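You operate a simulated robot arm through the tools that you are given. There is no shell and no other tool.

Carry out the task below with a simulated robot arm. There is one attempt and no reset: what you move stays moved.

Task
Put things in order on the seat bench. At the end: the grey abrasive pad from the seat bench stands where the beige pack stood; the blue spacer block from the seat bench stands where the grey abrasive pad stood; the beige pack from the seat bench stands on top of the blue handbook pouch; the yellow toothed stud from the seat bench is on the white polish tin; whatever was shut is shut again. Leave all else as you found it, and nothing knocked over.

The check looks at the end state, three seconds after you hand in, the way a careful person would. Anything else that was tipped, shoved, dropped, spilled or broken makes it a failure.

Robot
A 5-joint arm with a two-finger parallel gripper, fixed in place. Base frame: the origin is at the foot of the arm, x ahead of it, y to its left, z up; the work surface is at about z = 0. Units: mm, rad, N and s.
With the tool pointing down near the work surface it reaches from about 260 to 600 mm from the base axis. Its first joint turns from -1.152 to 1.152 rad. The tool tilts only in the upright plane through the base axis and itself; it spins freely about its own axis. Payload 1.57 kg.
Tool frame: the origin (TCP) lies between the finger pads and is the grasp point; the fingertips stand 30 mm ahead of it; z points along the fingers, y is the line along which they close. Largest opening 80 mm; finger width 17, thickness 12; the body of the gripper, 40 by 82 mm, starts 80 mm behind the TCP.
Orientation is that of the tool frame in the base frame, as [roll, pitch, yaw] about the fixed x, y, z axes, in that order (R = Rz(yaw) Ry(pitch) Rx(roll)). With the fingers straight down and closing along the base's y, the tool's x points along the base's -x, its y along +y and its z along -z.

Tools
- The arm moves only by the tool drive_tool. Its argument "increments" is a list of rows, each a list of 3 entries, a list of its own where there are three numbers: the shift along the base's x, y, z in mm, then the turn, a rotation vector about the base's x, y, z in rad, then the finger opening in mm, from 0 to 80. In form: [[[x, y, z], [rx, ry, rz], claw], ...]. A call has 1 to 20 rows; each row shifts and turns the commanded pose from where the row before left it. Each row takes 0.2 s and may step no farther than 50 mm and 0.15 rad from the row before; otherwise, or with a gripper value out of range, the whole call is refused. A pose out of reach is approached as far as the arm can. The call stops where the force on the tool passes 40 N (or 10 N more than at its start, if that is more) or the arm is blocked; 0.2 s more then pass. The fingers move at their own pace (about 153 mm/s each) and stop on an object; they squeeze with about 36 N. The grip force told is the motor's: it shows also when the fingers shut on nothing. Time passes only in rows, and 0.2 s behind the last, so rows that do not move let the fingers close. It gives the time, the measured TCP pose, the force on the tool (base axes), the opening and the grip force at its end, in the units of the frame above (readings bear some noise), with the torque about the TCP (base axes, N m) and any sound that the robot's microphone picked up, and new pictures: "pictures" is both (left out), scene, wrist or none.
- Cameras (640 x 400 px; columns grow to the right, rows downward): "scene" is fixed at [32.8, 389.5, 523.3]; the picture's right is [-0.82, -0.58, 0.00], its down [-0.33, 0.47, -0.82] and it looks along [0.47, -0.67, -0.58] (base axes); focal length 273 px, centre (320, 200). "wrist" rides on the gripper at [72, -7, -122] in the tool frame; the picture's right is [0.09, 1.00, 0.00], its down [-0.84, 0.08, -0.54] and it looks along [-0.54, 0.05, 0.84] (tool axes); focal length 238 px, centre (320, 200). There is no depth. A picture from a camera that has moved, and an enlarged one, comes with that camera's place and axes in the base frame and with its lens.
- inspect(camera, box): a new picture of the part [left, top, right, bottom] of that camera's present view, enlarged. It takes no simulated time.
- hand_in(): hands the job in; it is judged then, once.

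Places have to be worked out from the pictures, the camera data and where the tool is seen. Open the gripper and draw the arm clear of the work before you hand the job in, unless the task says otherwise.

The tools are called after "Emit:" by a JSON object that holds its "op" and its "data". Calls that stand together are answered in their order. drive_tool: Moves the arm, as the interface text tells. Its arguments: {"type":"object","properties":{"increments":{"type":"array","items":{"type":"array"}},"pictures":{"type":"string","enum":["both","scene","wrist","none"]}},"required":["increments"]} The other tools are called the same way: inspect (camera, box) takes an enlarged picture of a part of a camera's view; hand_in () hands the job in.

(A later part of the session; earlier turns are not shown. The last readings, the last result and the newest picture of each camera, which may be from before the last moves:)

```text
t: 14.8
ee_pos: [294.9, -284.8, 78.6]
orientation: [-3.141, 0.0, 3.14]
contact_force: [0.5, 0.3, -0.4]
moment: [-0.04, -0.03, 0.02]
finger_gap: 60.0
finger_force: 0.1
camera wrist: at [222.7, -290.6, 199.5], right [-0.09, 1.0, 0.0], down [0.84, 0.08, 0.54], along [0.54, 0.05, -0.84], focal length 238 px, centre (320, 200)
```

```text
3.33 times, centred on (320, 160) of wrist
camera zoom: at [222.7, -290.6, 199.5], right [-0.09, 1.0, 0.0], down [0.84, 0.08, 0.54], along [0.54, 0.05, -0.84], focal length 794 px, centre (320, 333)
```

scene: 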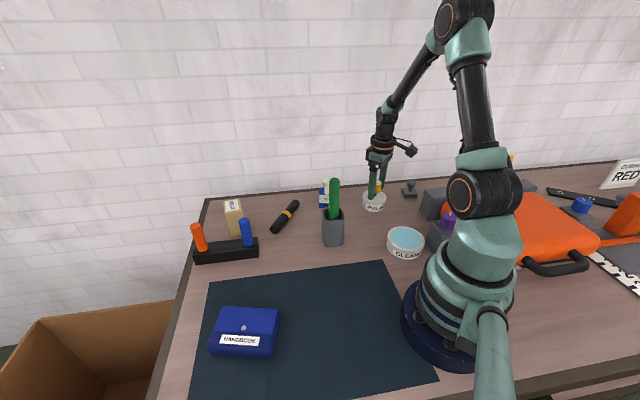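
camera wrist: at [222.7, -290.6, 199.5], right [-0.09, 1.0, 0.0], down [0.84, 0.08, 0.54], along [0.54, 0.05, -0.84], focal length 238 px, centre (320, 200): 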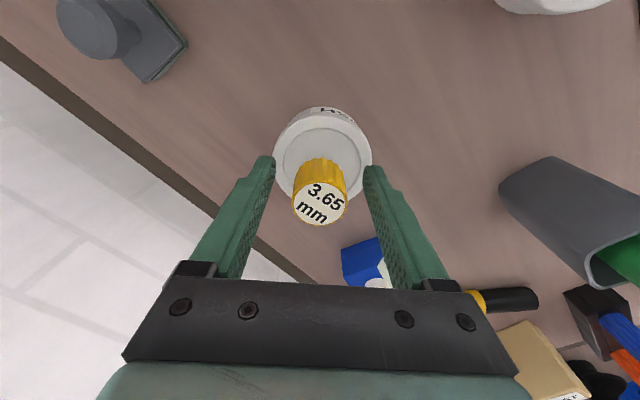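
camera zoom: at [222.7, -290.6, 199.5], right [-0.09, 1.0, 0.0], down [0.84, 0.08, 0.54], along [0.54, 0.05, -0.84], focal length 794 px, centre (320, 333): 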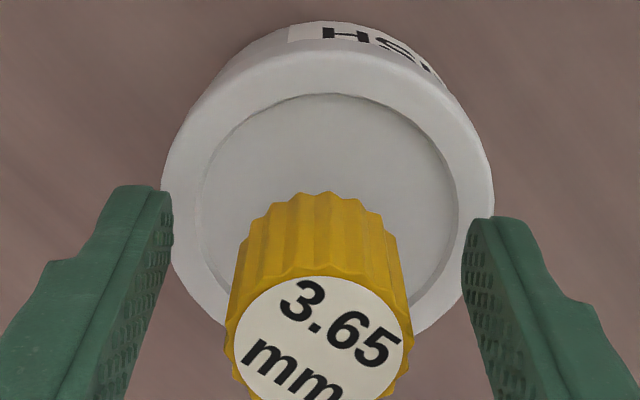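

The stud stands by itself centred on the tin. I rise straight up and swing across, high over the rod, towards the beige pack.

Emit:
{"op": "drive_tool", "data": {"increments": [[[0, 0, 15], [0, 0, 0], 60], [[0, 0, 30], [0, 0, 0], 60], [[0, 0, 45], [0, 0, 0], 70], [[0, 0, 50], [0, 0, 0], 80], [[0, 0, 50], [0, 0, 0], 80], [[10, 10, 45], [0, 0, 0], 80], [[25, 40, 0], [0, 0, 0], 80], [[25, 40, 0], [0, 0, 0], 80], [[25, 40, 0], [0, 0, 0], 80], [[25, 40, 0], [0, 0, 0], 80], [[25, 40, 0], [0, 0, 0], 80], [[25, 40, 0], [0, 0, 0], 80], [[25, 40, 0], [0, 0, 0], 80], [[10, 34, 0], [0, 0, 0], 80], [[0, 0, 0], [0, 0, 0], 80], [[0, 0, 0], [0, 0, 0], 80]], "pictures": "both"}}

Emit:
{"op": "inspect", "data": {"camera": "scene", "box": [340, 170, 440, 230]}}

```text
t: 18.2
ee_pos: [492.6, 39.0, 313.0]
orientation: [-3.141, 0.001, 3.14]
contact_force: [-0.2, -0.4, -0.4]
moment: [0.0, -0.01, 0.0]
finger_gap: 80.1
finger_force: 0.0
camera wrist: at [419.7, 32.9, 435.8], right [-0.09, 1.0, 0.0], down [0.84, 0.08, 0.54], along [0.54, 0.05, -0.84], focal length 238 px, centre (320, 200)
```

scene: 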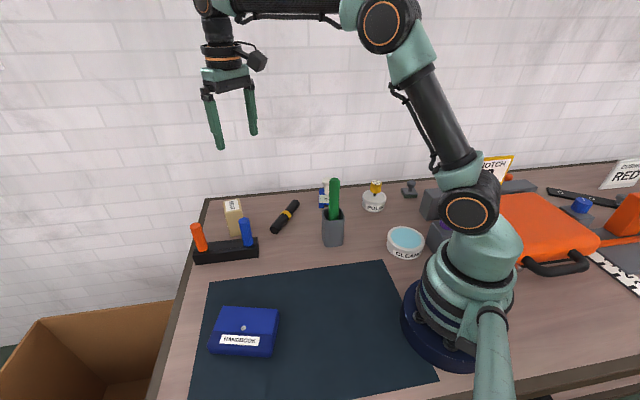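
wrist: 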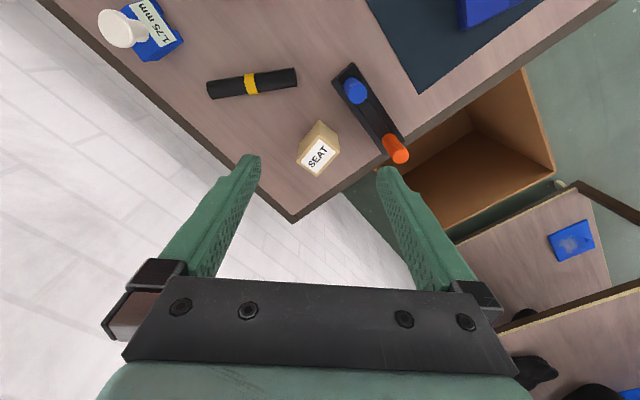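

```text
6.40 times, centred on (390, 200) of scene
camera zoom: at [32.8, 389.5, 523.3], right [-0.82, -0.58, 0.0], down [-0.33, 0.47, -0.82], along [0.47, -0.67, -0.58], focal length 1748 px, centre (-128, 200)
```

zoom: 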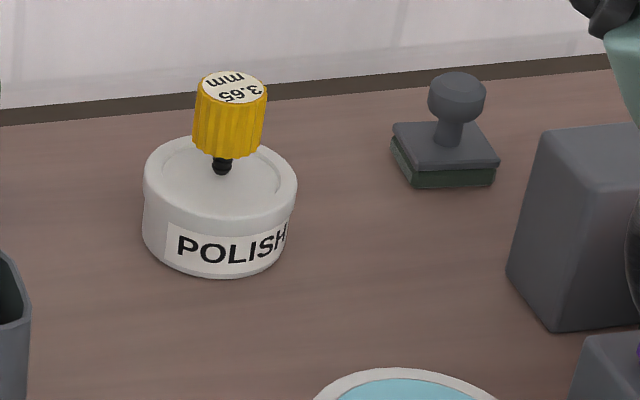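

The stud stands fine on the tin. Now I enlarge the pack and its surroundings.

Emit:
{"op": "inspect", "data": {"camera": "wrist", "box": [280, 50, 420, 190]}}

Emit:
{"op": "inspect", "data": {"camera": "wrist", "box": [80, 0, 220, 90]}}

Emit:
{"op": "inspect", "data": {"camera": "scene", "box": [180, 185, 280, 275]}}

```text
2.86 times, centred on (350, 120) of wrist
camera zoom: at [419.7, 32.9, 435.8], right [-0.09, 1.0, 0.0], down [0.84, 0.08, 0.54], along [0.54, 0.05, -0.84], focal length 681 px, centre (234, 429)
```

zoom: 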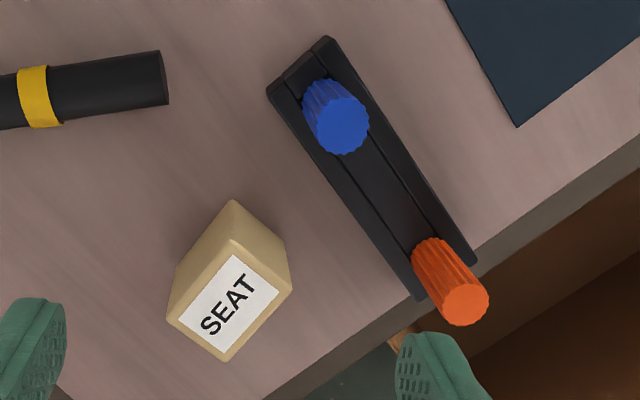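

```text
4.44 times, centred on (150, 45) of wrist
camera zoom: at [419.7, 32.9, 435.8], right [-0.09, 1.0, 0.0], down [0.84, 0.08, 0.54], along [0.54, 0.05, -0.84], focal length 1059 px, centre (1076, 889)
```

zoom: 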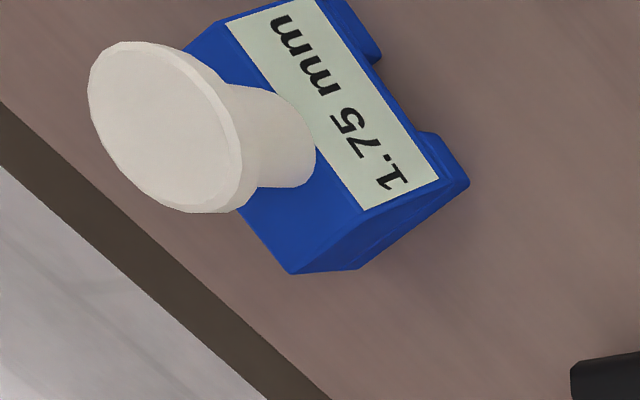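

```text
4.44 times, centred on (230, 230) of scene
camera zoom: at [32.8, 389.5, 523.3], right [-0.82, -0.58, 0.0], down [-0.33, 0.47, -0.82], along [0.47, -0.67, -0.58], focal length 1214 px, centre (720, 67)
```

zoom: 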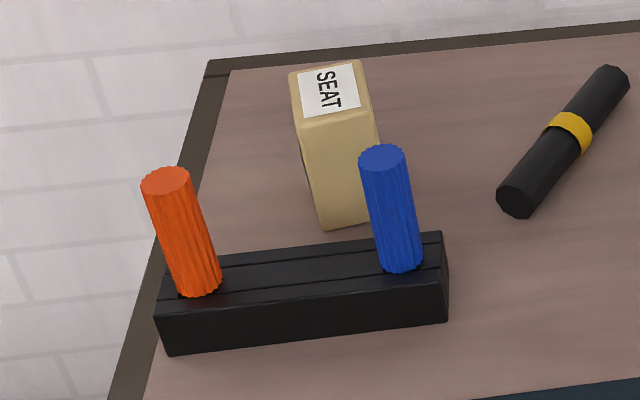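

The pack measures about 40 x 58 mm, 80 mm tall, centred near (564,43), with its short side along about 57°. I lower a bit, turn the tool by −0.585 rad to match and move over it at z≈190.

Emit:
{"op": "drive_tool", "data": {"increments": [[[0, 0, -40], [0, 0, 0], 80], [[0, 0, -40], [0, 0, 0], 80], [[5, 0, -43], [0, 0, -0.1], 80], [[22, 1, 0], [0, 0, -0.125], 80], [[22, 1, 0], [0, 0, -0.12], 80], [[22, 1, 0], [0, 0, -0.12], 80], [[0, 0, 0], [0, 0, -0.12], 80], [[0, 0, 0], [0, 0, 0], 80], [[0, 0, 0], [0, 0, 0], 80]], "pictures": "both"}}

Emit:
{"op": "inspect", "data": {"camera": "wrist", "box": [240, 70, 400, 190]}}

```text
t: 20.2
ee_pos: [560.6, 43.7, 190.5]
orientation: [-3.141, -0.001, 2.557]
contact_force: [0.8, -0.3, -0.3]
moment: [-0.02, 0.02, 0.0]
finger_gap: 79.9
finger_force: 0.0
camera wrist: at [496.9, 78.0, 312.1], right [0.47, 0.88, 0.0], down [0.74, -0.4, 0.54], along [0.48, -0.26, -0.84], focal length 238 px, centre (320, 200)
```

scene: 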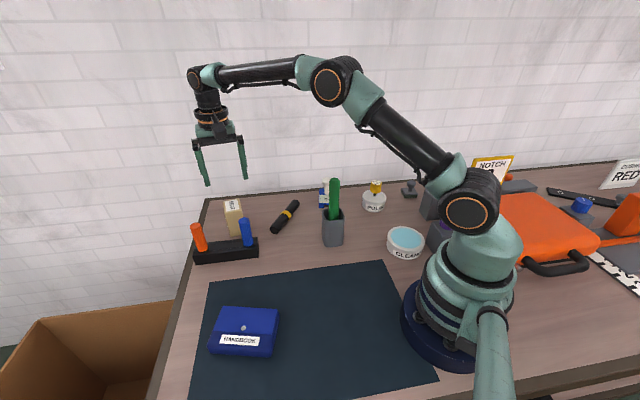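
wrist: 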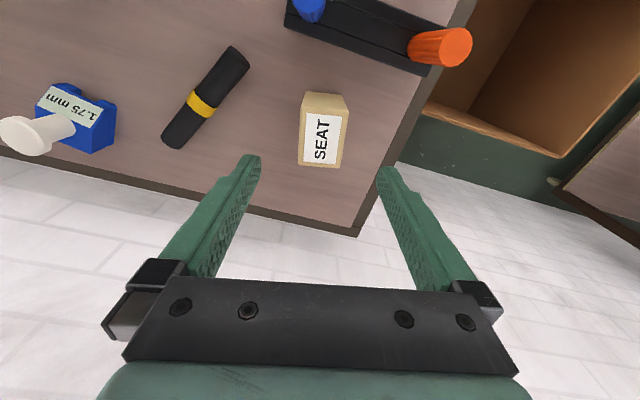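

```text
3.33 times, centred on (320, 130) of wrist
camera zoom: at [496.9, 78.0, 312.1], right [0.47, 0.88, 0.0], down [0.74, -0.4, 0.54], along [0.48, -0.26, -0.84], focal length 794 px, centre (320, 433)
```

zoom: 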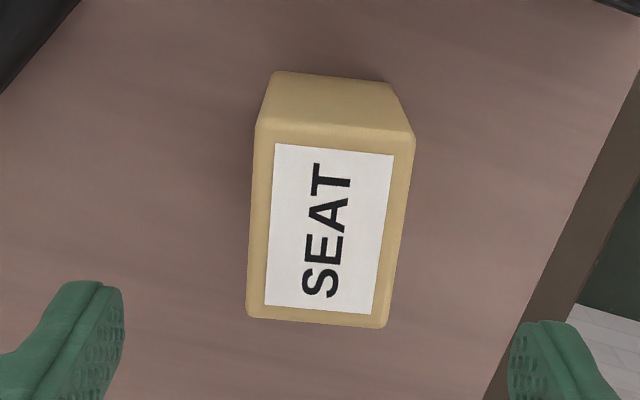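

The tool's turn matches the pack (edges line up), and the pack's centre reads about (566,42). I shift 5 mm and go down to z≈105 to confirm.

Emit:
{"op": "drive_tool", "data": {"increments": [[[4.8, -1, -20], [0, 0, 0], 80], [[0, 0, -35], [0, 0, 0], 80], [[0, 0, -30], [0, 0, 0], 80], [[0, 0, 0], [0, 0, 0], 80], [[0, 0, 0], [0, 0, 0], 80]], "pictures": "both"}}

Emit:
{"op": "inspect", "data": {"camera": "wrist", "box": [240, 100, 400, 220]}}

Emit:
{"op": "inspect", "data": {"camera": "scene", "box": [180, 170, 280, 260]}}

```text
t: 21.4
ee_pos: [564.4, 44.8, 106.3]
orientation: [3.14, 0.0, 2.557]
contact_force: [0.6, -0.2, 0.0]
moment: [-0.01, 0.02, 0.0]
finger_gap: 79.9
finger_force: 0.1
camera wrist: at [501.2, 78.1, 227.2], right [0.47, 0.88, 0.0], down [0.74, -0.4, 0.54], along [0.48, -0.26, -0.84], focal length 238 px, centre (320, 200)
```

scene: 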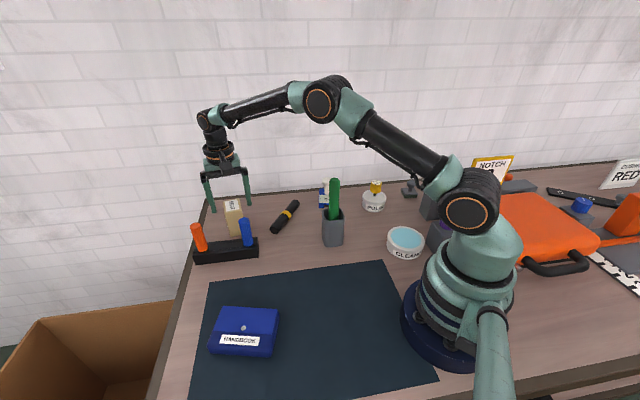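
wrist: 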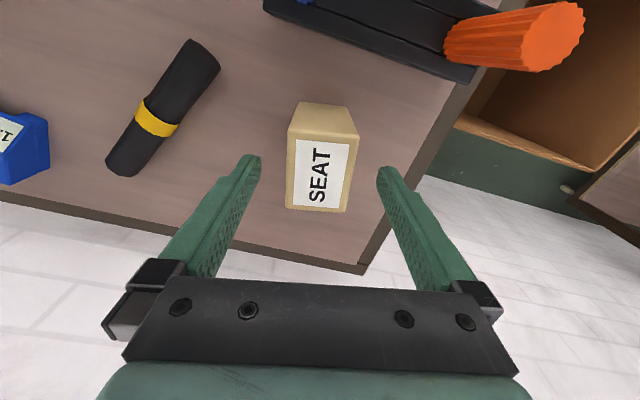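

```text
3.33 times, centred on (320, 160) of wrist
camera zoom: at [501.2, 78.1, 227.2], right [0.47, 0.88, 0.0], down [0.74, -0.4, 0.54], along [0.48, -0.26, -0.84], focal length 794 px, centre (320, 333)
```

zoom: 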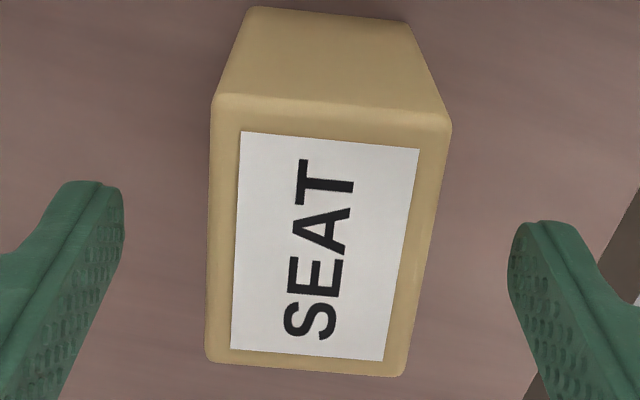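

```text
4.44 times, centred on (230, 215) of scene
camera zoom: at [32.8, 389.5, 523.3], right [-0.82, -0.58, 0.0], down [-0.33, 0.47, -0.82], along [0.47, -0.67, -0.58], focal length 1214 px, centre (720, 133)
```

zoom: 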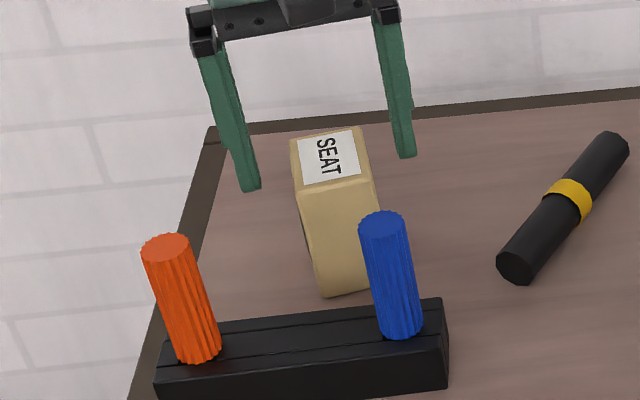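

The pack is well centred between the fingers. I descend to z≈48 and close on it.

Emit:
{"op": "drive_tool", "data": {"increments": [[[1.5, -1, -20], [0, 0, 0], 80], [[0, 0, -20], [0, 0, 0], 80], [[0, 0, -17], [0, 0, 0], 80], [[0, 0, 0], [0, 0, 0], 80], [[0, 0, 0], [0, 0, 0], 55], [[0, 0, 0], [0, 0, 0], 30], [[0, 0, 0], [0, 0, 0], 30], [[0, 0, 0], [0, 0, 0], 30]], "pictures": "both"}}

Emit:
{"op": "inspect", "data": {"camera": "scene", "box": [180, 170, 280, 260]}}

```text
t: 23.2
ee_pos: [566.7, 41.7, 48.2]
orientation: [3.14, 0.0, 2.558]
contact_force: [0.6, -0.4, -0.4]
moment: [0.01, -0.01, 0.04]
finger_gap: 44.8
finger_force: 36.5
camera wrist: at [502.7, 76.4, 169.7], right [0.47, 0.88, 0.0], down [0.74, -0.4, 0.54], along [0.48, -0.26, -0.84], focal length 238 px, centre (320, 200)
```

scene: 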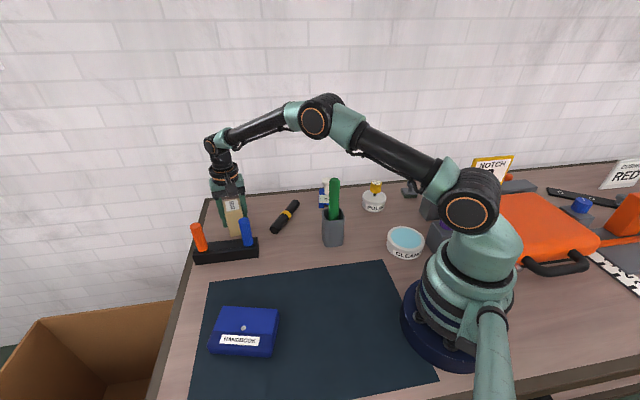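
wrist: 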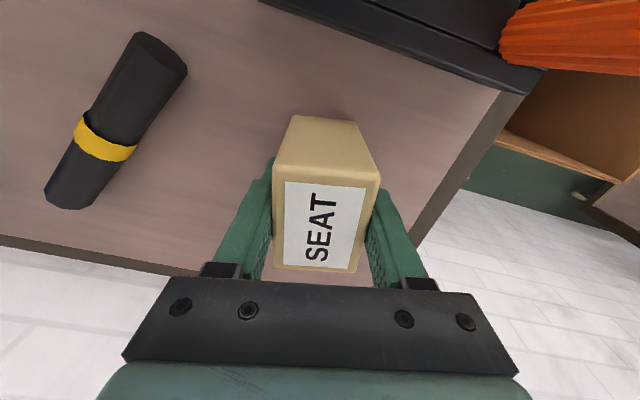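

```text
4.44 times, centred on (230, 215) of scene
camera zoom: at [32.8, 389.5, 523.3], right [-0.82, -0.58, 0.0], down [-0.33, 0.47, -0.82], along [0.47, -0.67, -0.58], focal length 1214 px, centre (720, 133)
```

zoom: 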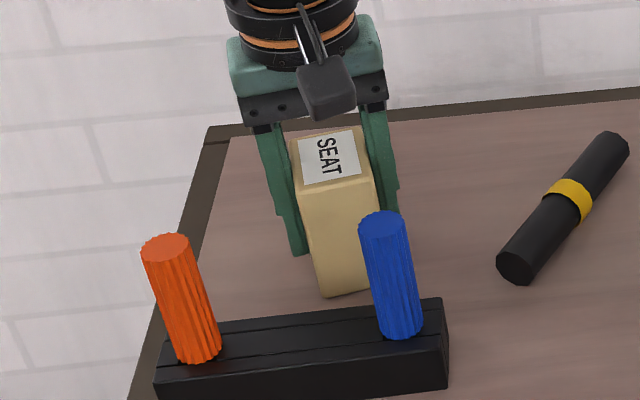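

The pack is gripped (44.8 mm). Its place was about (566,42), which I note for the pad. I lift it high, bring it over toward the pouch and turn it so it can stand on the flap beside the button.

Emit:
{"op": "drive_tool", "data": {"increments": [[[0, 0, 15], [0, 0, 0], 30], [[0, 0, 40], [0, 0, 0], 30], [[0, 0, 45], [0, 0, 0], 30], [[0, 0, 45], [0, 0, 0], 30], [[-20, 12, 12], [0, 0, 0], 30], [[-36, 22, 12], [0, 0, -0.111], 30], [[-36, 22, 12], [0, 0, -0.111], 30], [[-36, 22, 10], [0, 0, -0.111], 30], [[-36, 22, 0], [0, 0, -0.112], 30], [[-36, 22, 0], [0, 0, 0], 30], [[-30, 22, 0], [0, 0, 0], 30], [[0, 0, 0], [0, 0, 0], 30], [[0, 0, 0], [0, 0, 0], 30]], "pictures": "both"}}

Emit:
{"op": "inspect", "data": {"camera": "scene", "box": [180, 190, 280, 280]}}

```text
t: 26.0
ee_pos: [337.2, 184.2, 238.7]
orientation: [-3.141, -0.001, 2.112]
contact_force: [-0.4, -0.4, -1.0]
moment: [0.04, -0.01, -0.02]
finger_gap: 44.7
finger_force: 36.2
camera wrist: at [294.7, 243.9, 359.9], right [0.81, 0.59, 0.0], down [0.5, -0.68, 0.54], along [0.32, -0.44, -0.84], focal length 238 px, centre (320, 200)
```

scene: 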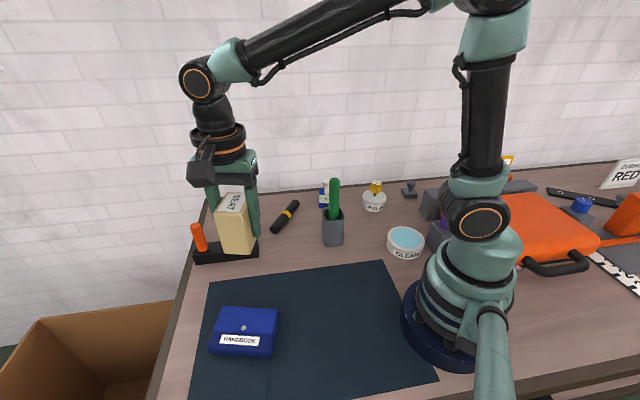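
wrist: 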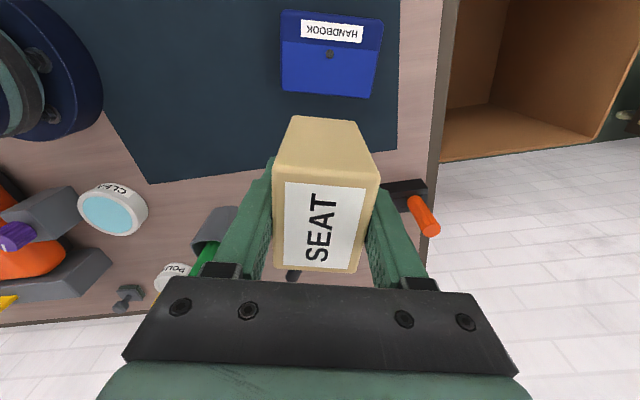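

```text
4.44 times, centred on (230, 235) of scene
camera zoom: at [32.7, 389.5, 523.3], right [-0.82, -0.58, 0.0], down [-0.33, 0.47, -0.82], along [0.47, -0.67, -0.58], focal length 1214 px, centre (720, 44)
```

zoom: 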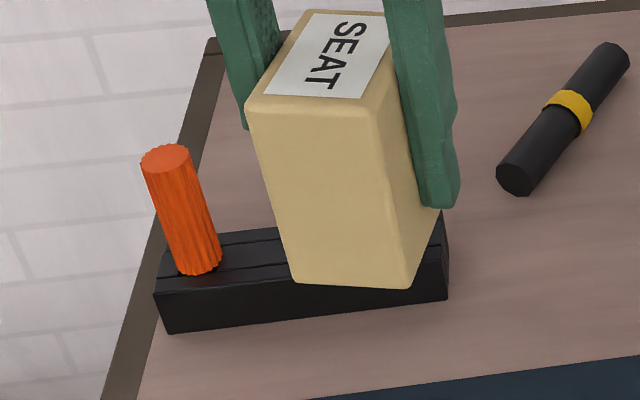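

The camera now looks right down on the pouch; I enlarge it to fix the flap, button and edges.

Emit:
{"op": "inspect", "data": {"camera": "wrist", "box": [265, 0, 395, 110]}}

Emit:
{"op": "inspect", "data": {"camera": "scene", "box": [195, 295, 295, 365]}}

```text
3.64 times, centred on (330, 55) of wrist
camera zoom: at [294.7, 243.9, 359.9], right [0.81, 0.59, 0.0], down [0.5, -0.68, 0.54], along [0.32, -0.44, -0.84], focal length 867 px, centre (284, 727)
```

zoom: 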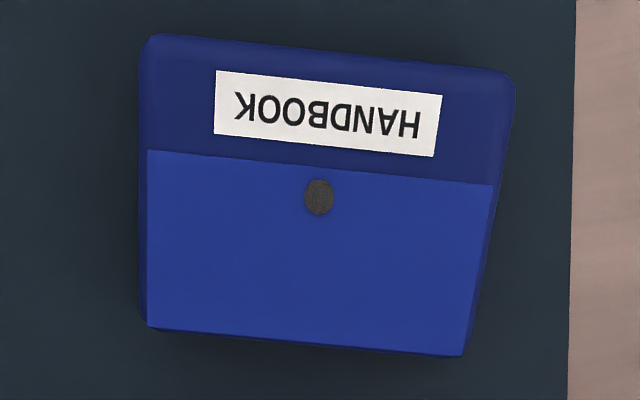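

```text
5.71 times, centred on (245, 330) of scene
camera zoom: at [32.7, 389.5, 523.3], right [-0.82, -0.58, 0.0], down [-0.33, 0.47, -0.82], along [0.47, -0.67, -0.58], focal length 1560 px, centre (749, -543)
```

zoom: 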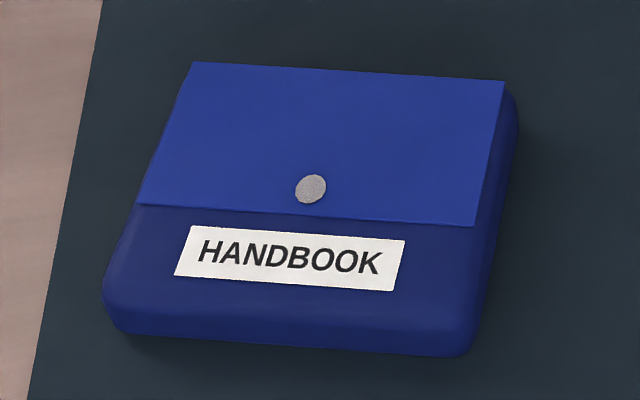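

Flap measures about 110 x 51 mm, centre (317,229.5), button at the mid of its free edge. I will stand the pack on the near half at about (291,215.5); first I move there and go down to z≈105 to check.

Emit:
{"op": "drive_tool", "data": {"increments": [[[-23, 14.5, 0], [0, 0, 0], 30], [[-22.7, 14.6, 0], [0, 0, 0], 30], [[0, 0, -45], [0, 0, 0], 30], [[0, 0, -45], [0, 0, 0], 30], [[0, 0, -43], [0, 0, 0], 30], [[0, 0, 0], [0, 0, 0], 30], [[0, 0, 0], [0, 0, 0], 30]], "pictures": "both"}}

Emit:
{"op": "inspect", "data": {"camera": "scene", "box": [190, 260, 310, 370]}}

Emit:
{"op": "inspect", "data": {"camera": "wrist", "box": [240, 20, 440, 160]}}

```text
t: 27.6
ee_pos: [289.0, 214.9, 105.2]
orientation: [3.141, 0.001, 2.11]
contact_force: [0.8, -0.6, -0.7]
moment: [-0.01, 0.04, -0.04]
finger_gap: 45.0
finger_force: 35.4
camera wrist: at [246.2, 273.6, 227.4], right [0.81, 0.59, 0.0], down [0.5, -0.68, 0.54], along [0.32, -0.44, -0.84], focal length 238 px, centre (320, 200)
```

scene: 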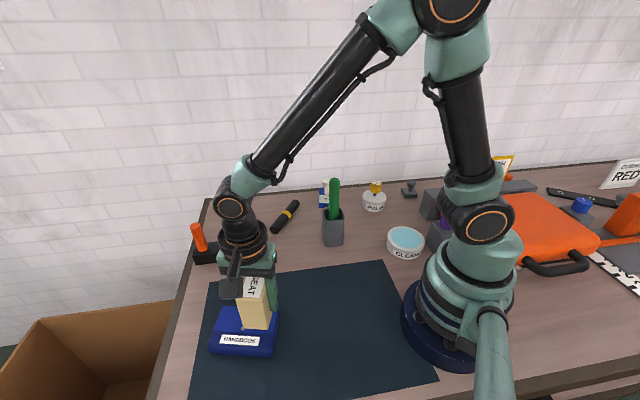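
wrist: 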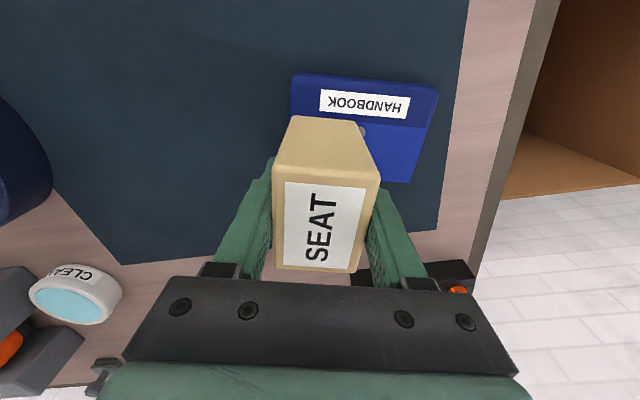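

```text
3.64 times, centred on (250, 315) of scene
camera zoom: at [32.8, 389.5, 523.3], right [-0.82, -0.58, 0.0], down [-0.33, 0.47, -0.82], along [0.47, -0.67, -0.58], focal length 993 px, centre (574, -218)
```

zoom: 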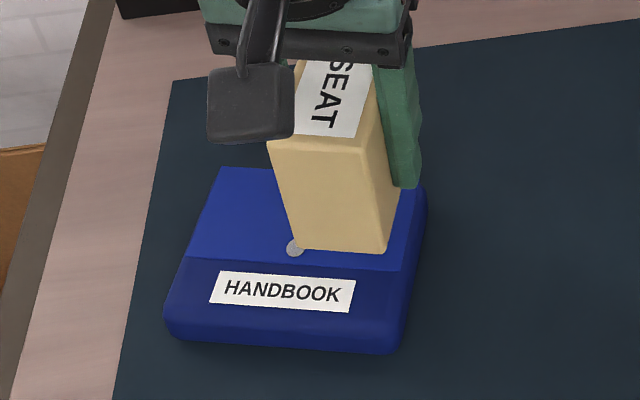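

```text
2.86 times, centred on (340, 90) of wrist
camera zoom: at [246.2, 273.6, 227.4], right [0.81, 0.59, 0.0], down [0.5, -0.68, 0.54], along [0.32, -0.44, -0.84], focal length 681 px, centre (263, 514)
```

zoom: 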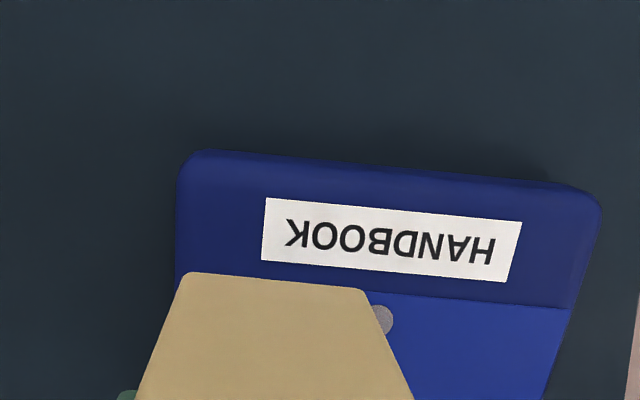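

The pack sits above the near half of the flap, clear of the button by about 4 mm. I nudge it slightly and lower to z≈87.

Emit:
{"op": "drive_tool", "data": {"increments": [[[2, -0.5, -6], [0, 0, 0], 30], [[0, 0, -6], [0, 0, 0], 30], [[0, 0, -5], [0, 0, 0], 30], [[0, 0, 0], [0, 0, 0], 30], [[0, 0, 0], [0, 0, 0], 30]], "pictures": "scene"}}

Emit:
{"op": "inspect", "data": {"camera": "scene", "box": [190, 260, 310, 370]}}

Emit:
{"op": "inspect", "data": {"camera": "wrist", "box": [240, 40, 440, 180]}}

```text
t: 28.8
ee_pos: [292.8, 213.1, 88.0]
orientation: [3.14, 0.001, 2.113]
contact_force: [-0.2, -0.3, -1.7]
moment: [0.01, 0.0, 0.02]
finger_gap: 44.9
finger_force: 36.1
```

scene: 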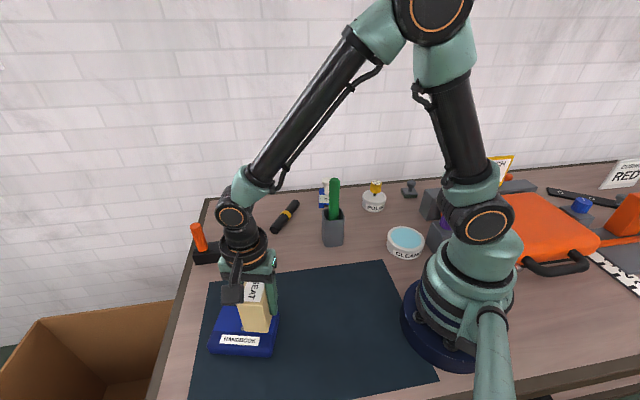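

```text
3.64 times, centred on (250, 315) of scene
camera zoom: at [32.8, 389.5, 523.3], right [-0.82, -0.58, 0.0], down [-0.33, 0.47, -0.82], along [0.47, -0.67, -0.58], focal length 993 px, centre (574, -218)
```

zoom: 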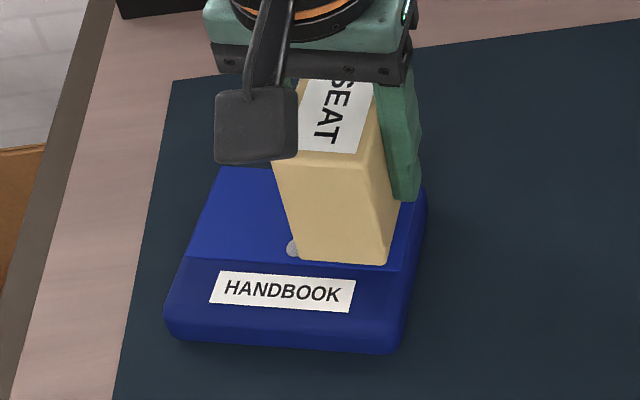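

```text
2.86 times, centred on (340, 110) of wrist
camera zoom: at [250.1, 271.9, 210.5], right [0.81, 0.59, 0.0], down [0.5, -0.68, 0.54], along [0.32, -0.44, -0.84], focal length 681 px, centre (263, 457)
```

zoom: 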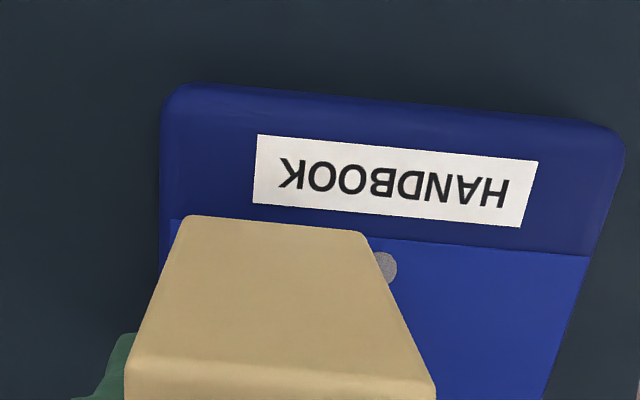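

The pack is now about 2 mm clear of the button; I shift it a further 1.2 mm away and lower in small steps.

Emit:
{"op": "drive_tool", "data": {"increments": [[[-1, -0.6, -1], [0, 0, 0], 30], [[0, 0, -1.5], [0, 0, 0], 30], [[0, 0, -1], [0, 0, 0], 30], [[0, 0, -1], [0, 0, 0], 30], [[0, 0, 0], [0, 0, 0], 30]], "pictures": "none"}}

```text
t: 30.0
ee_pos: [293.2, 212.5, 84.8]
orientation: [3.14, 0.001, 2.112]
contact_force: [-0.2, -0.2, -1.9]
moment: [-0.01, 0.01, 0.0]
finger_gap: 44.8
finger_force: 36.0
```

Emit:
{"op": "drive_tool", "data": {"increments": [[[0, 0, -1], [0, 0, 0], 30], [[0, 0, -1], [0, 0, 0], 30], [[0, 0, 0], [0, 0, 0], 30]], "pictures": "none"}}

```text
t: 30.8
ee_pos: [291.6, 212.8, 82.1]
orientation: [-3.139, -0.001, 2.112]
contact_force: [0.2, -0.5, -1.4]
moment: [-0.01, 0.03, -0.03]
finger_gap: 44.7
finger_force: 36.0
```

Still no contact (only the pack's weight shows). I go on down 1 mm at a time.

Emit:
{"op": "drive_tool", "data": {"increments": [[[0, 0, -1], [0, 0, 0], 30], [[0, 0, -1], [0, 0, 0], 30], [[0, 0, 0], [0, 0, 0], 30]], "pictures": "none"}}

```text
t: 31.6
ee_pos: [293.6, 212.3, 81.5]
orientation: [-3.141, 0.001, 2.111]
contact_force: [0.0, -0.2, -1.9]
moment: [0.0, 0.02, -0.05]
finger_gap: 44.6
finger_force: 36.1
```

Emit:
{"op": "drive_tool", "data": {"increments": [[[0, 0, -1], [0, 0, 0], 30], [[0, 0, -1], [0, 0, 0], 30], [[0, 0, 0], [0, 0, 0], 30]], "pictures": "scene"}}

Emit:
{"op": "inspect", "data": {"camera": "scene", "box": [210, 290, 290, 350]}}

Emit:
{"op": "inspect", "data": {"camera": "wrist", "box": [240, 40, 440, 180]}}

```text
t: 32.4
ee_pos: [290.9, 213.6, 78.2]
orientation: [-3.141, 0.001, 2.113]
contact_force: [-0.5, 0.7, -1.4]
moment: [-0.01, -0.03, -0.01]
finger_gap: 44.6
finger_force: 36.0
```

scene: 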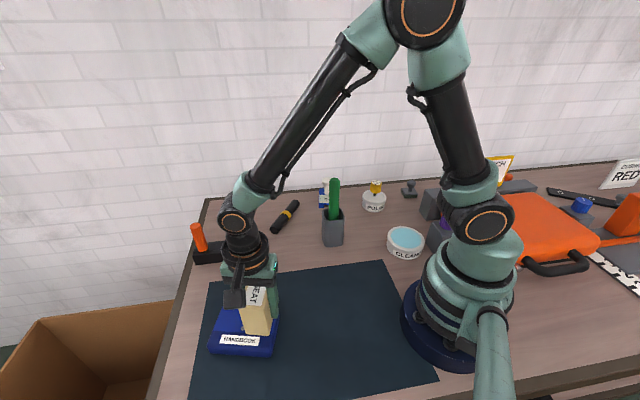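

```text
6.67 times, centred on (250, 320) of scene
camera zoom: at [32.8, 389.5, 523.3], right [-0.82, -0.58, 0.0], down [-0.33, 0.47, -0.82], along [0.47, -0.67, -0.58], focal length 1821 px, centre (787, -600)
```

zoom: 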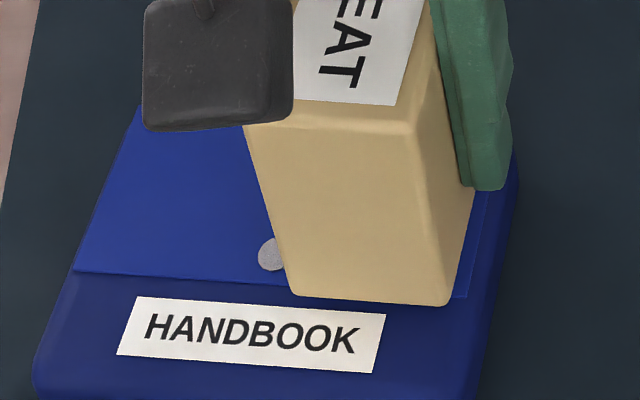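

```text
2.86 times, centred on (340, 110) of wrist
camera zoom: at [249.3, 271.3, 200.4], right [0.81, 0.59, 0.0], down [0.5, -0.68, 0.54], along [0.32, -0.44, -0.84], focal length 681 px, centre (263, 457)
```

zoom: 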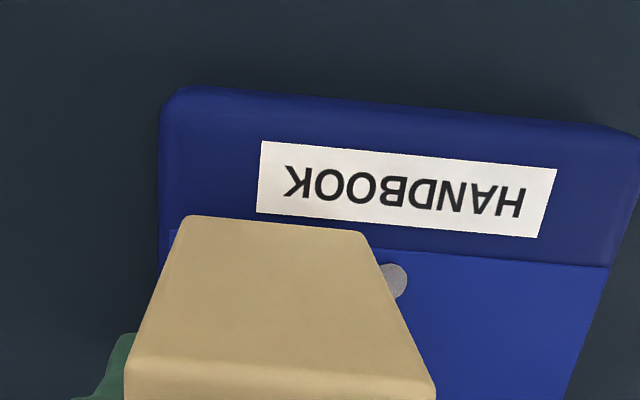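

Still hanging free; the pack's foot is within a few millimetres of the flap. I continue in 1 mm steps.

Emit:
{"op": "drive_tool", "data": {"increments": [[[0, 0, -1], [0, 0, 0], 30], [[0, 0, 0], [0, 0, 0], 30]], "pictures": "none"}}

Emit:
{"op": "drive_tool", "data": {"increments": [[[0, 0, -1], [0, 0, 0], 30], [[0, 0, 0], [0, 0, 0], 30]], "pictures": "none"}}

```text
t: 33.0
ee_pos: [292.3, 212.8, 77.5]
orientation: [-3.141, 0.0, 2.112]
contact_force: [-0.3, 0.8, -1.3]
moment: [-0.02, 0.02, -0.01]
finger_gap: 44.8
finger_force: 35.9
```

```text
t: 33.6
ee_pos: [294.0, 213.1, 76.8]
orientation: [-3.142, 0.0, 2.111]
contact_force: [-0.4, 0.1, -2.3]
moment: [0.01, -0.01, 0.01]
finger_gap: 44.8
finger_force: 36.4
```

Emit:
{"op": "drive_tool", "data": {"increments": [[[0, 0, -1], [0, 0, 0], 30], [[0, 0, 0], [0, 0, 0], 30]], "pictures": "none"}}

Emit:
{"op": "drive_tool", "data": {"increments": [[[0, 0, -1], [0, 0, 0], 30], [[0, 0, 0], [0, 0, 0], 30]], "pictures": "none"}}

Emit:
{"op": "inspect", "data": {"camera": "scene", "box": [210, 290, 290, 350]}}

```text
t: 34.2
ee_pos: [293.3, 212.6, 75.0]
orientation: [-3.14, -0.001, 2.112]
contact_force: [-4.3, -0.2, 8.8]
moment: [0.01, 0.14, -0.01]
finger_gap: 44.7
finger_force: 36.1
```

```text
t: 34.8
ee_pos: [293.7, 211.8, 74.1]
orientation: [3.139, 0.0, 2.113]
contact_force: [-7.7, -4.1, 26.7]
moment: [-0.21, 0.29, -0.07]
finger_gap: 45.0
finger_force: 36.2
```

```text
6.67 times, centred on (250, 320) of scene
camera zoom: at [32.7, 389.4, 523.4], right [-0.82, -0.58, 0.0], down [-0.33, 0.47, -0.82], along [0.47, -0.67, -0.58], focal length 1821 px, centre (787, -600)
```

zoom: 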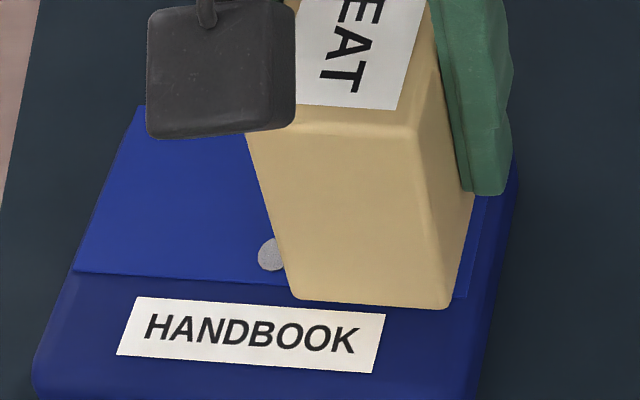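

The pack has landed on the flap (contact began at about z = 75.3) and I pressed 1 mm too far. I ease up 1.2 mm and check the force before letting go.

Emit:
{"op": "drive_tool", "data": {"increments": [[[0, 0, 1.2], [0, 0, 0], 30], [[0, 0, 0], [0, 0, 0], 30]], "pictures": "none"}}

```text
t: 35.4
ee_pos: [291.6, 211.9, 75.8]
orientation: [3.139, 0.0, 2.112]
contact_force: [2.2, 0.8, 3.5]
moment: [-0.08, -0.16, 0.06]
finger_gap: 44.8
finger_force: 36.5
```

The contact is now light (3.5 N). I open the fingers.

Emit:
{"op": "drive_tool", "data": {"increments": [[[0, 0, 0], [0, 0, 0], 48], [[0, 0, 0], [0, 0, 0], 56], [[0, 0, 0], [0, 0, 0], 68], [[0, 0, 0], [0, 0, 0], 72]], "pictures": "both"}}

Emit:
{"op": "inspect", "data": {"camera": "scene", "box": [200, 270, 300, 360]}}

Emit:
{"op": "inspect", "data": {"camera": "wrist", "box": [220, 40, 440, 280]}}

```text
t: 36.4
ee_pos: [291.9, 212.0, 75.2]
orientation: [-3.14, -0.001, 2.112]
contact_force: [0.6, 0.2, -0.7]
moment: [-0.01, 0.02, 0.05]
finger_gap: 72.1
finger_force: 0.1
camera wrist: at [249.2, 270.5, 197.1], right [0.81, 0.59, 0.0], down [0.5, -0.68, 0.54], along [0.32, -0.44, -0.84], focal length 238 px, centre (320, 200)
```

scene: 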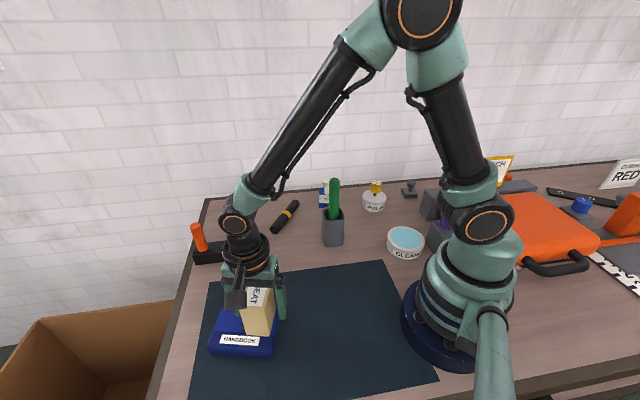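
wrist: 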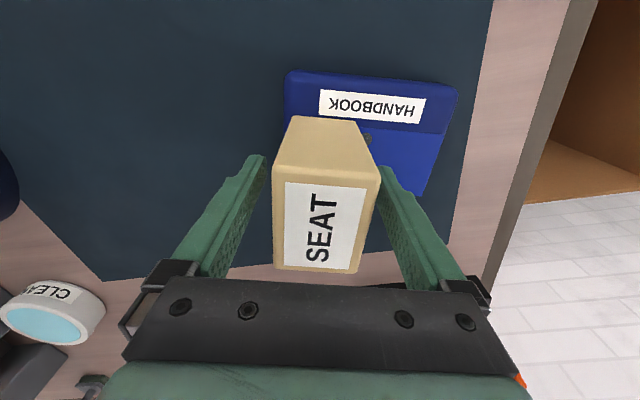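

```text
4.44 times, centred on (250, 315) of scene
camera zoom: at [32.8, 389.5, 523.3], right [-0.82, -0.58, 0.0], down [-0.33, 0.47, -0.82], along [0.47, -0.67, -0.58], focal length 1214 px, centre (631, -311)
```

zoom: 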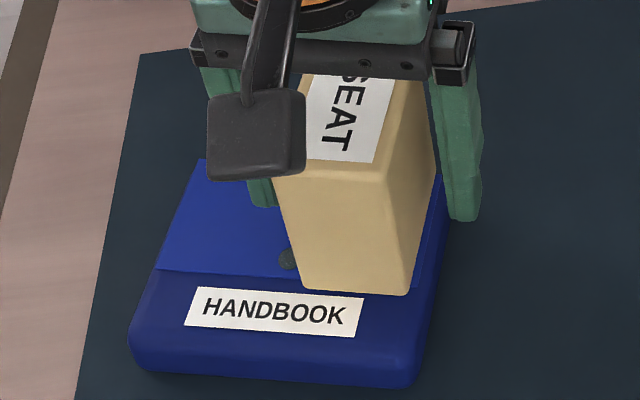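

```text
1.67 times, centred on (330, 160) of wrist
camera zoom: at [249.2, 270.5, 197.1], right [0.81, 0.59, 0.0], down [0.5, -0.68, 0.54], along [0.32, -0.44, -0.84], focal length 397 px, centre (303, 267)
```

zoom: 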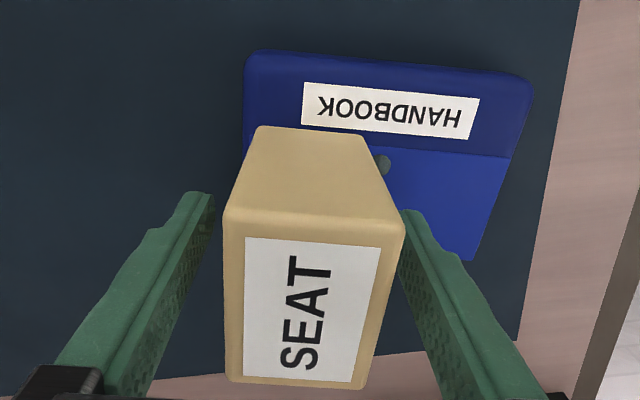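

The pack stands free on the pouch. I rise straight up well above it and then swing high around to the grey pad, whose plate centre I put at about (226,-411).

Emit:
{"op": "drive_tool", "data": {"increments": [[[0, 0, 8], [0, 0, 0], 72], [[0, 0, 25], [0, 0, 0], 74], [[0, 0, 45], [0, 0, 0], 78], [[0, 0, 50], [0, 0, 0], 80], [[0, 0, 50], [0, 0, 0], 80], [[0, 0, 50], [0, 0, 0], 80], [[0, 0, 17], [0, 0, 0], 80], [[0, 0, 0], [0, 0, 0], 80]], "pictures": "both"}}

Emit:
{"op": "inspect", "data": {"camera": "scene", "box": [195, 270, 295, 370]}}

Emit:
{"op": "inspect", "data": {"camera": "wrist", "box": [240, 40, 400, 180]}}

```text
t: 38.2
ee_pos: [293.4, 211.8, 321.6]
orientation: [-3.141, -0.001, 2.114]
contact_force: [0.0, 0.2, 0.2]
moment: [0.03, 0.01, 0.02]
finger_gap: 80.0
finger_force: 0.0
camera wrist: at [250.1, 269.6, 443.4], right [0.81, 0.59, 0.0], down [0.5, -0.68, 0.54], along [0.32, -0.44, -0.84], focal length 238 px, centre (320, 200)
```

scene: 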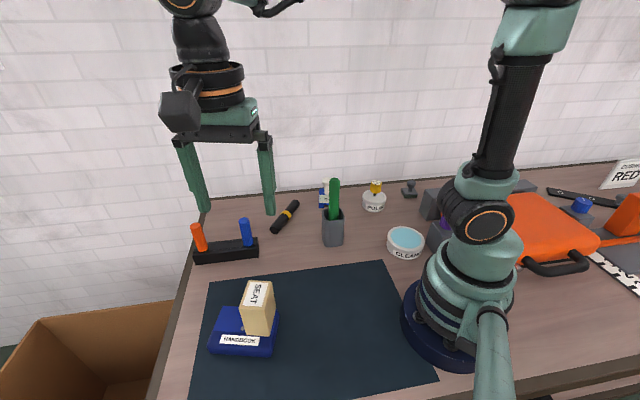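
wrist: 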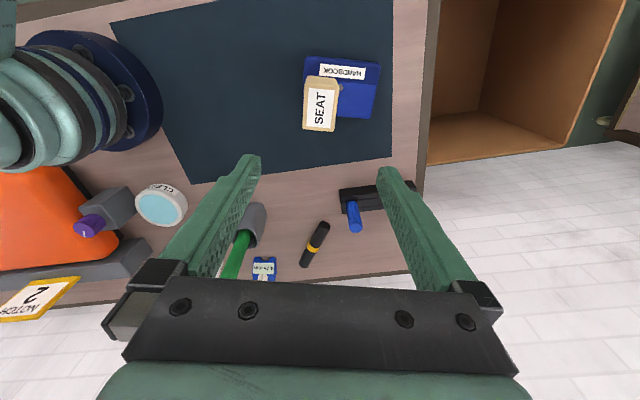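

```text
4.00 times, centred on (245, 320) of scene
camera zoom: at [32.8, 389.5, 523.3], right [-0.82, -0.58, 0.0], down [-0.33, 0.47, -0.82], along [0.47, -0.67, -0.58], focal length 1092 px, centre (620, -280)
```

zoom: 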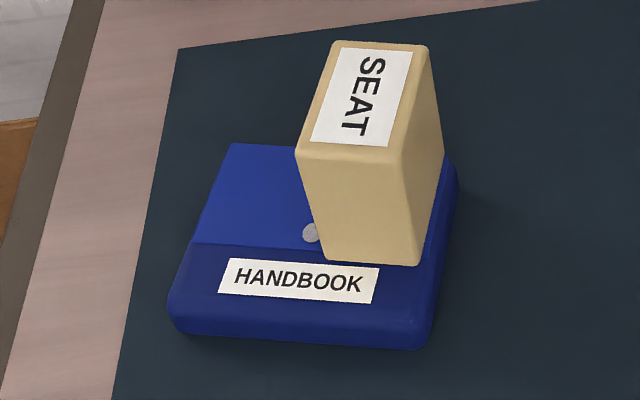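

```text
2.86 times, centred on (320, 110) of wrist
camera zoom: at [250.1, 269.6, 443.4], right [0.81, 0.59, 0.0], down [0.5, -0.68, 0.54], along [0.32, -0.44, -0.84], focal length 681 px, centre (320, 457)
```

zoom: 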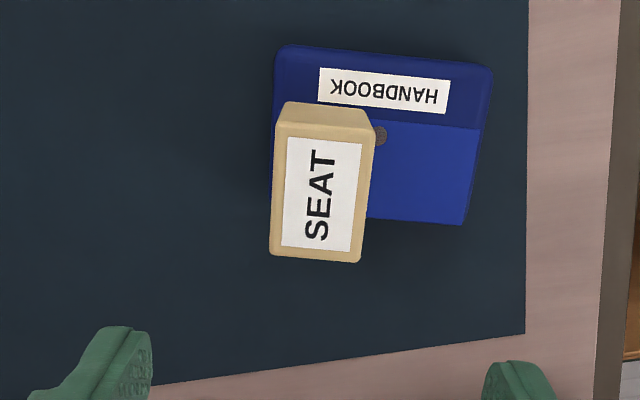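

The pack stands upright on the pouch and the pouch hasn't moved. Now I swing over to the grey pad at z≈320.

Emit:
{"op": "drive_tool", "data": {"increments": [[[25, -43, 0], [0, 0, 0], 80], [[25, -43, 0], [0, 0, 0], 80], [[4, -49, 0], [0, 0, 0], 80], [[4, -49, 0], [0, 0, 0], 80], [[-2, -49, 0], [0, 0, 0], 80], [[-2, -49, 0], [0, 0, 0], 80], [[-10, -48, 0], [0, 0, 0], 80], [[-10, -48, 0], [0, 0, 0], 80], [[-18, -46, 0], [0, 0, 0.1], 80], [[-18, -46, 0], [0, 0, 0.12], 80], [[-20, -45, 0], [0, 0, 0], 80], [[-20, -45, 0], [0, 0, 0], 80], [[-13, -34, 0], [0, 0, 0], 80], [[-11, -29, 0], [0, 0, 0], 80], [[0, 0, -40], [0, 0, 0], 80], [[0, 0, -40], [0, 0, 0], 80], [[0, 0, -40], [0, 0, 0], 80], [[0, 0, 0], [0, 0, 0], 80], [[0, 0, 0], [0, 0, 0], 80]], "pictures": "both"}}

Emit:
{"op": "inspect", "data": {"camera": "wrist", "box": [240, 60, 400, 180]}}

Emit:
{"op": "inspect", "data": {"camera": "scene", "box": [370, 110, 450, 210]}}

```text
t: 42.2
ee_pos: [227.2, -411.6, 201.0]
orientation: [3.142, 0.0, 2.331]
contact_force: [-0.6, -0.1, -0.4]
moment: [0.02, -0.02, -0.02]
finger_gap: 80.2
finger_force: 0.0
camera wrist: at [171.5, -364.4, 322.6], right [0.66, 0.75, 0.0], down [0.63, -0.55, 0.54], along [0.41, -0.36, -0.84], focal length 238 px, centre (320, 200)
```

scene: 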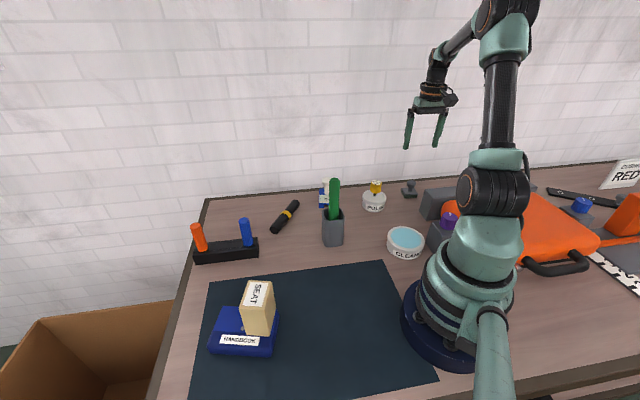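
wrist: 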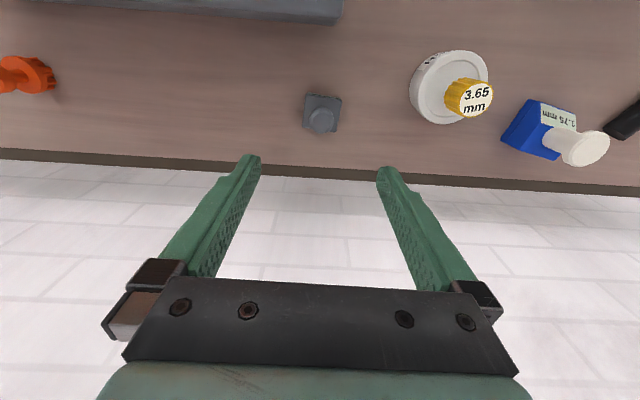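

```text
3.33 times, centred on (320, 120) of wrist
camera zoom: at [171.5, -364.4, 322.6], right [0.66, 0.75, 0.0], down [0.63, -0.55, 0.54], along [0.41, -0.36, -0.84], focal length 794 px, centre (320, 467)
```

zoom: 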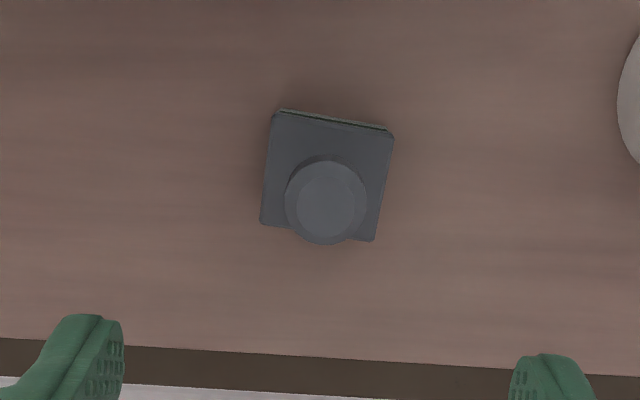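

```text
4.00 times, centred on (410, 160) of scene
camera zoom: at [32.8, 389.5, 523.3], right [-0.82, -0.58, 0.0], down [-0.33, 0.47, -0.82], along [0.47, -0.67, -0.58], focal length 1092 px, centre (-40, 360)
```

zoom: 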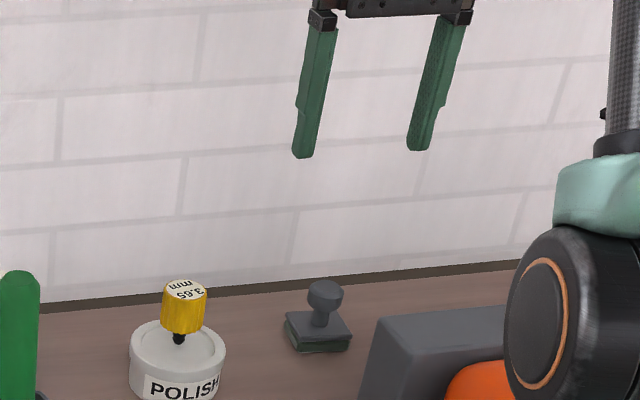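

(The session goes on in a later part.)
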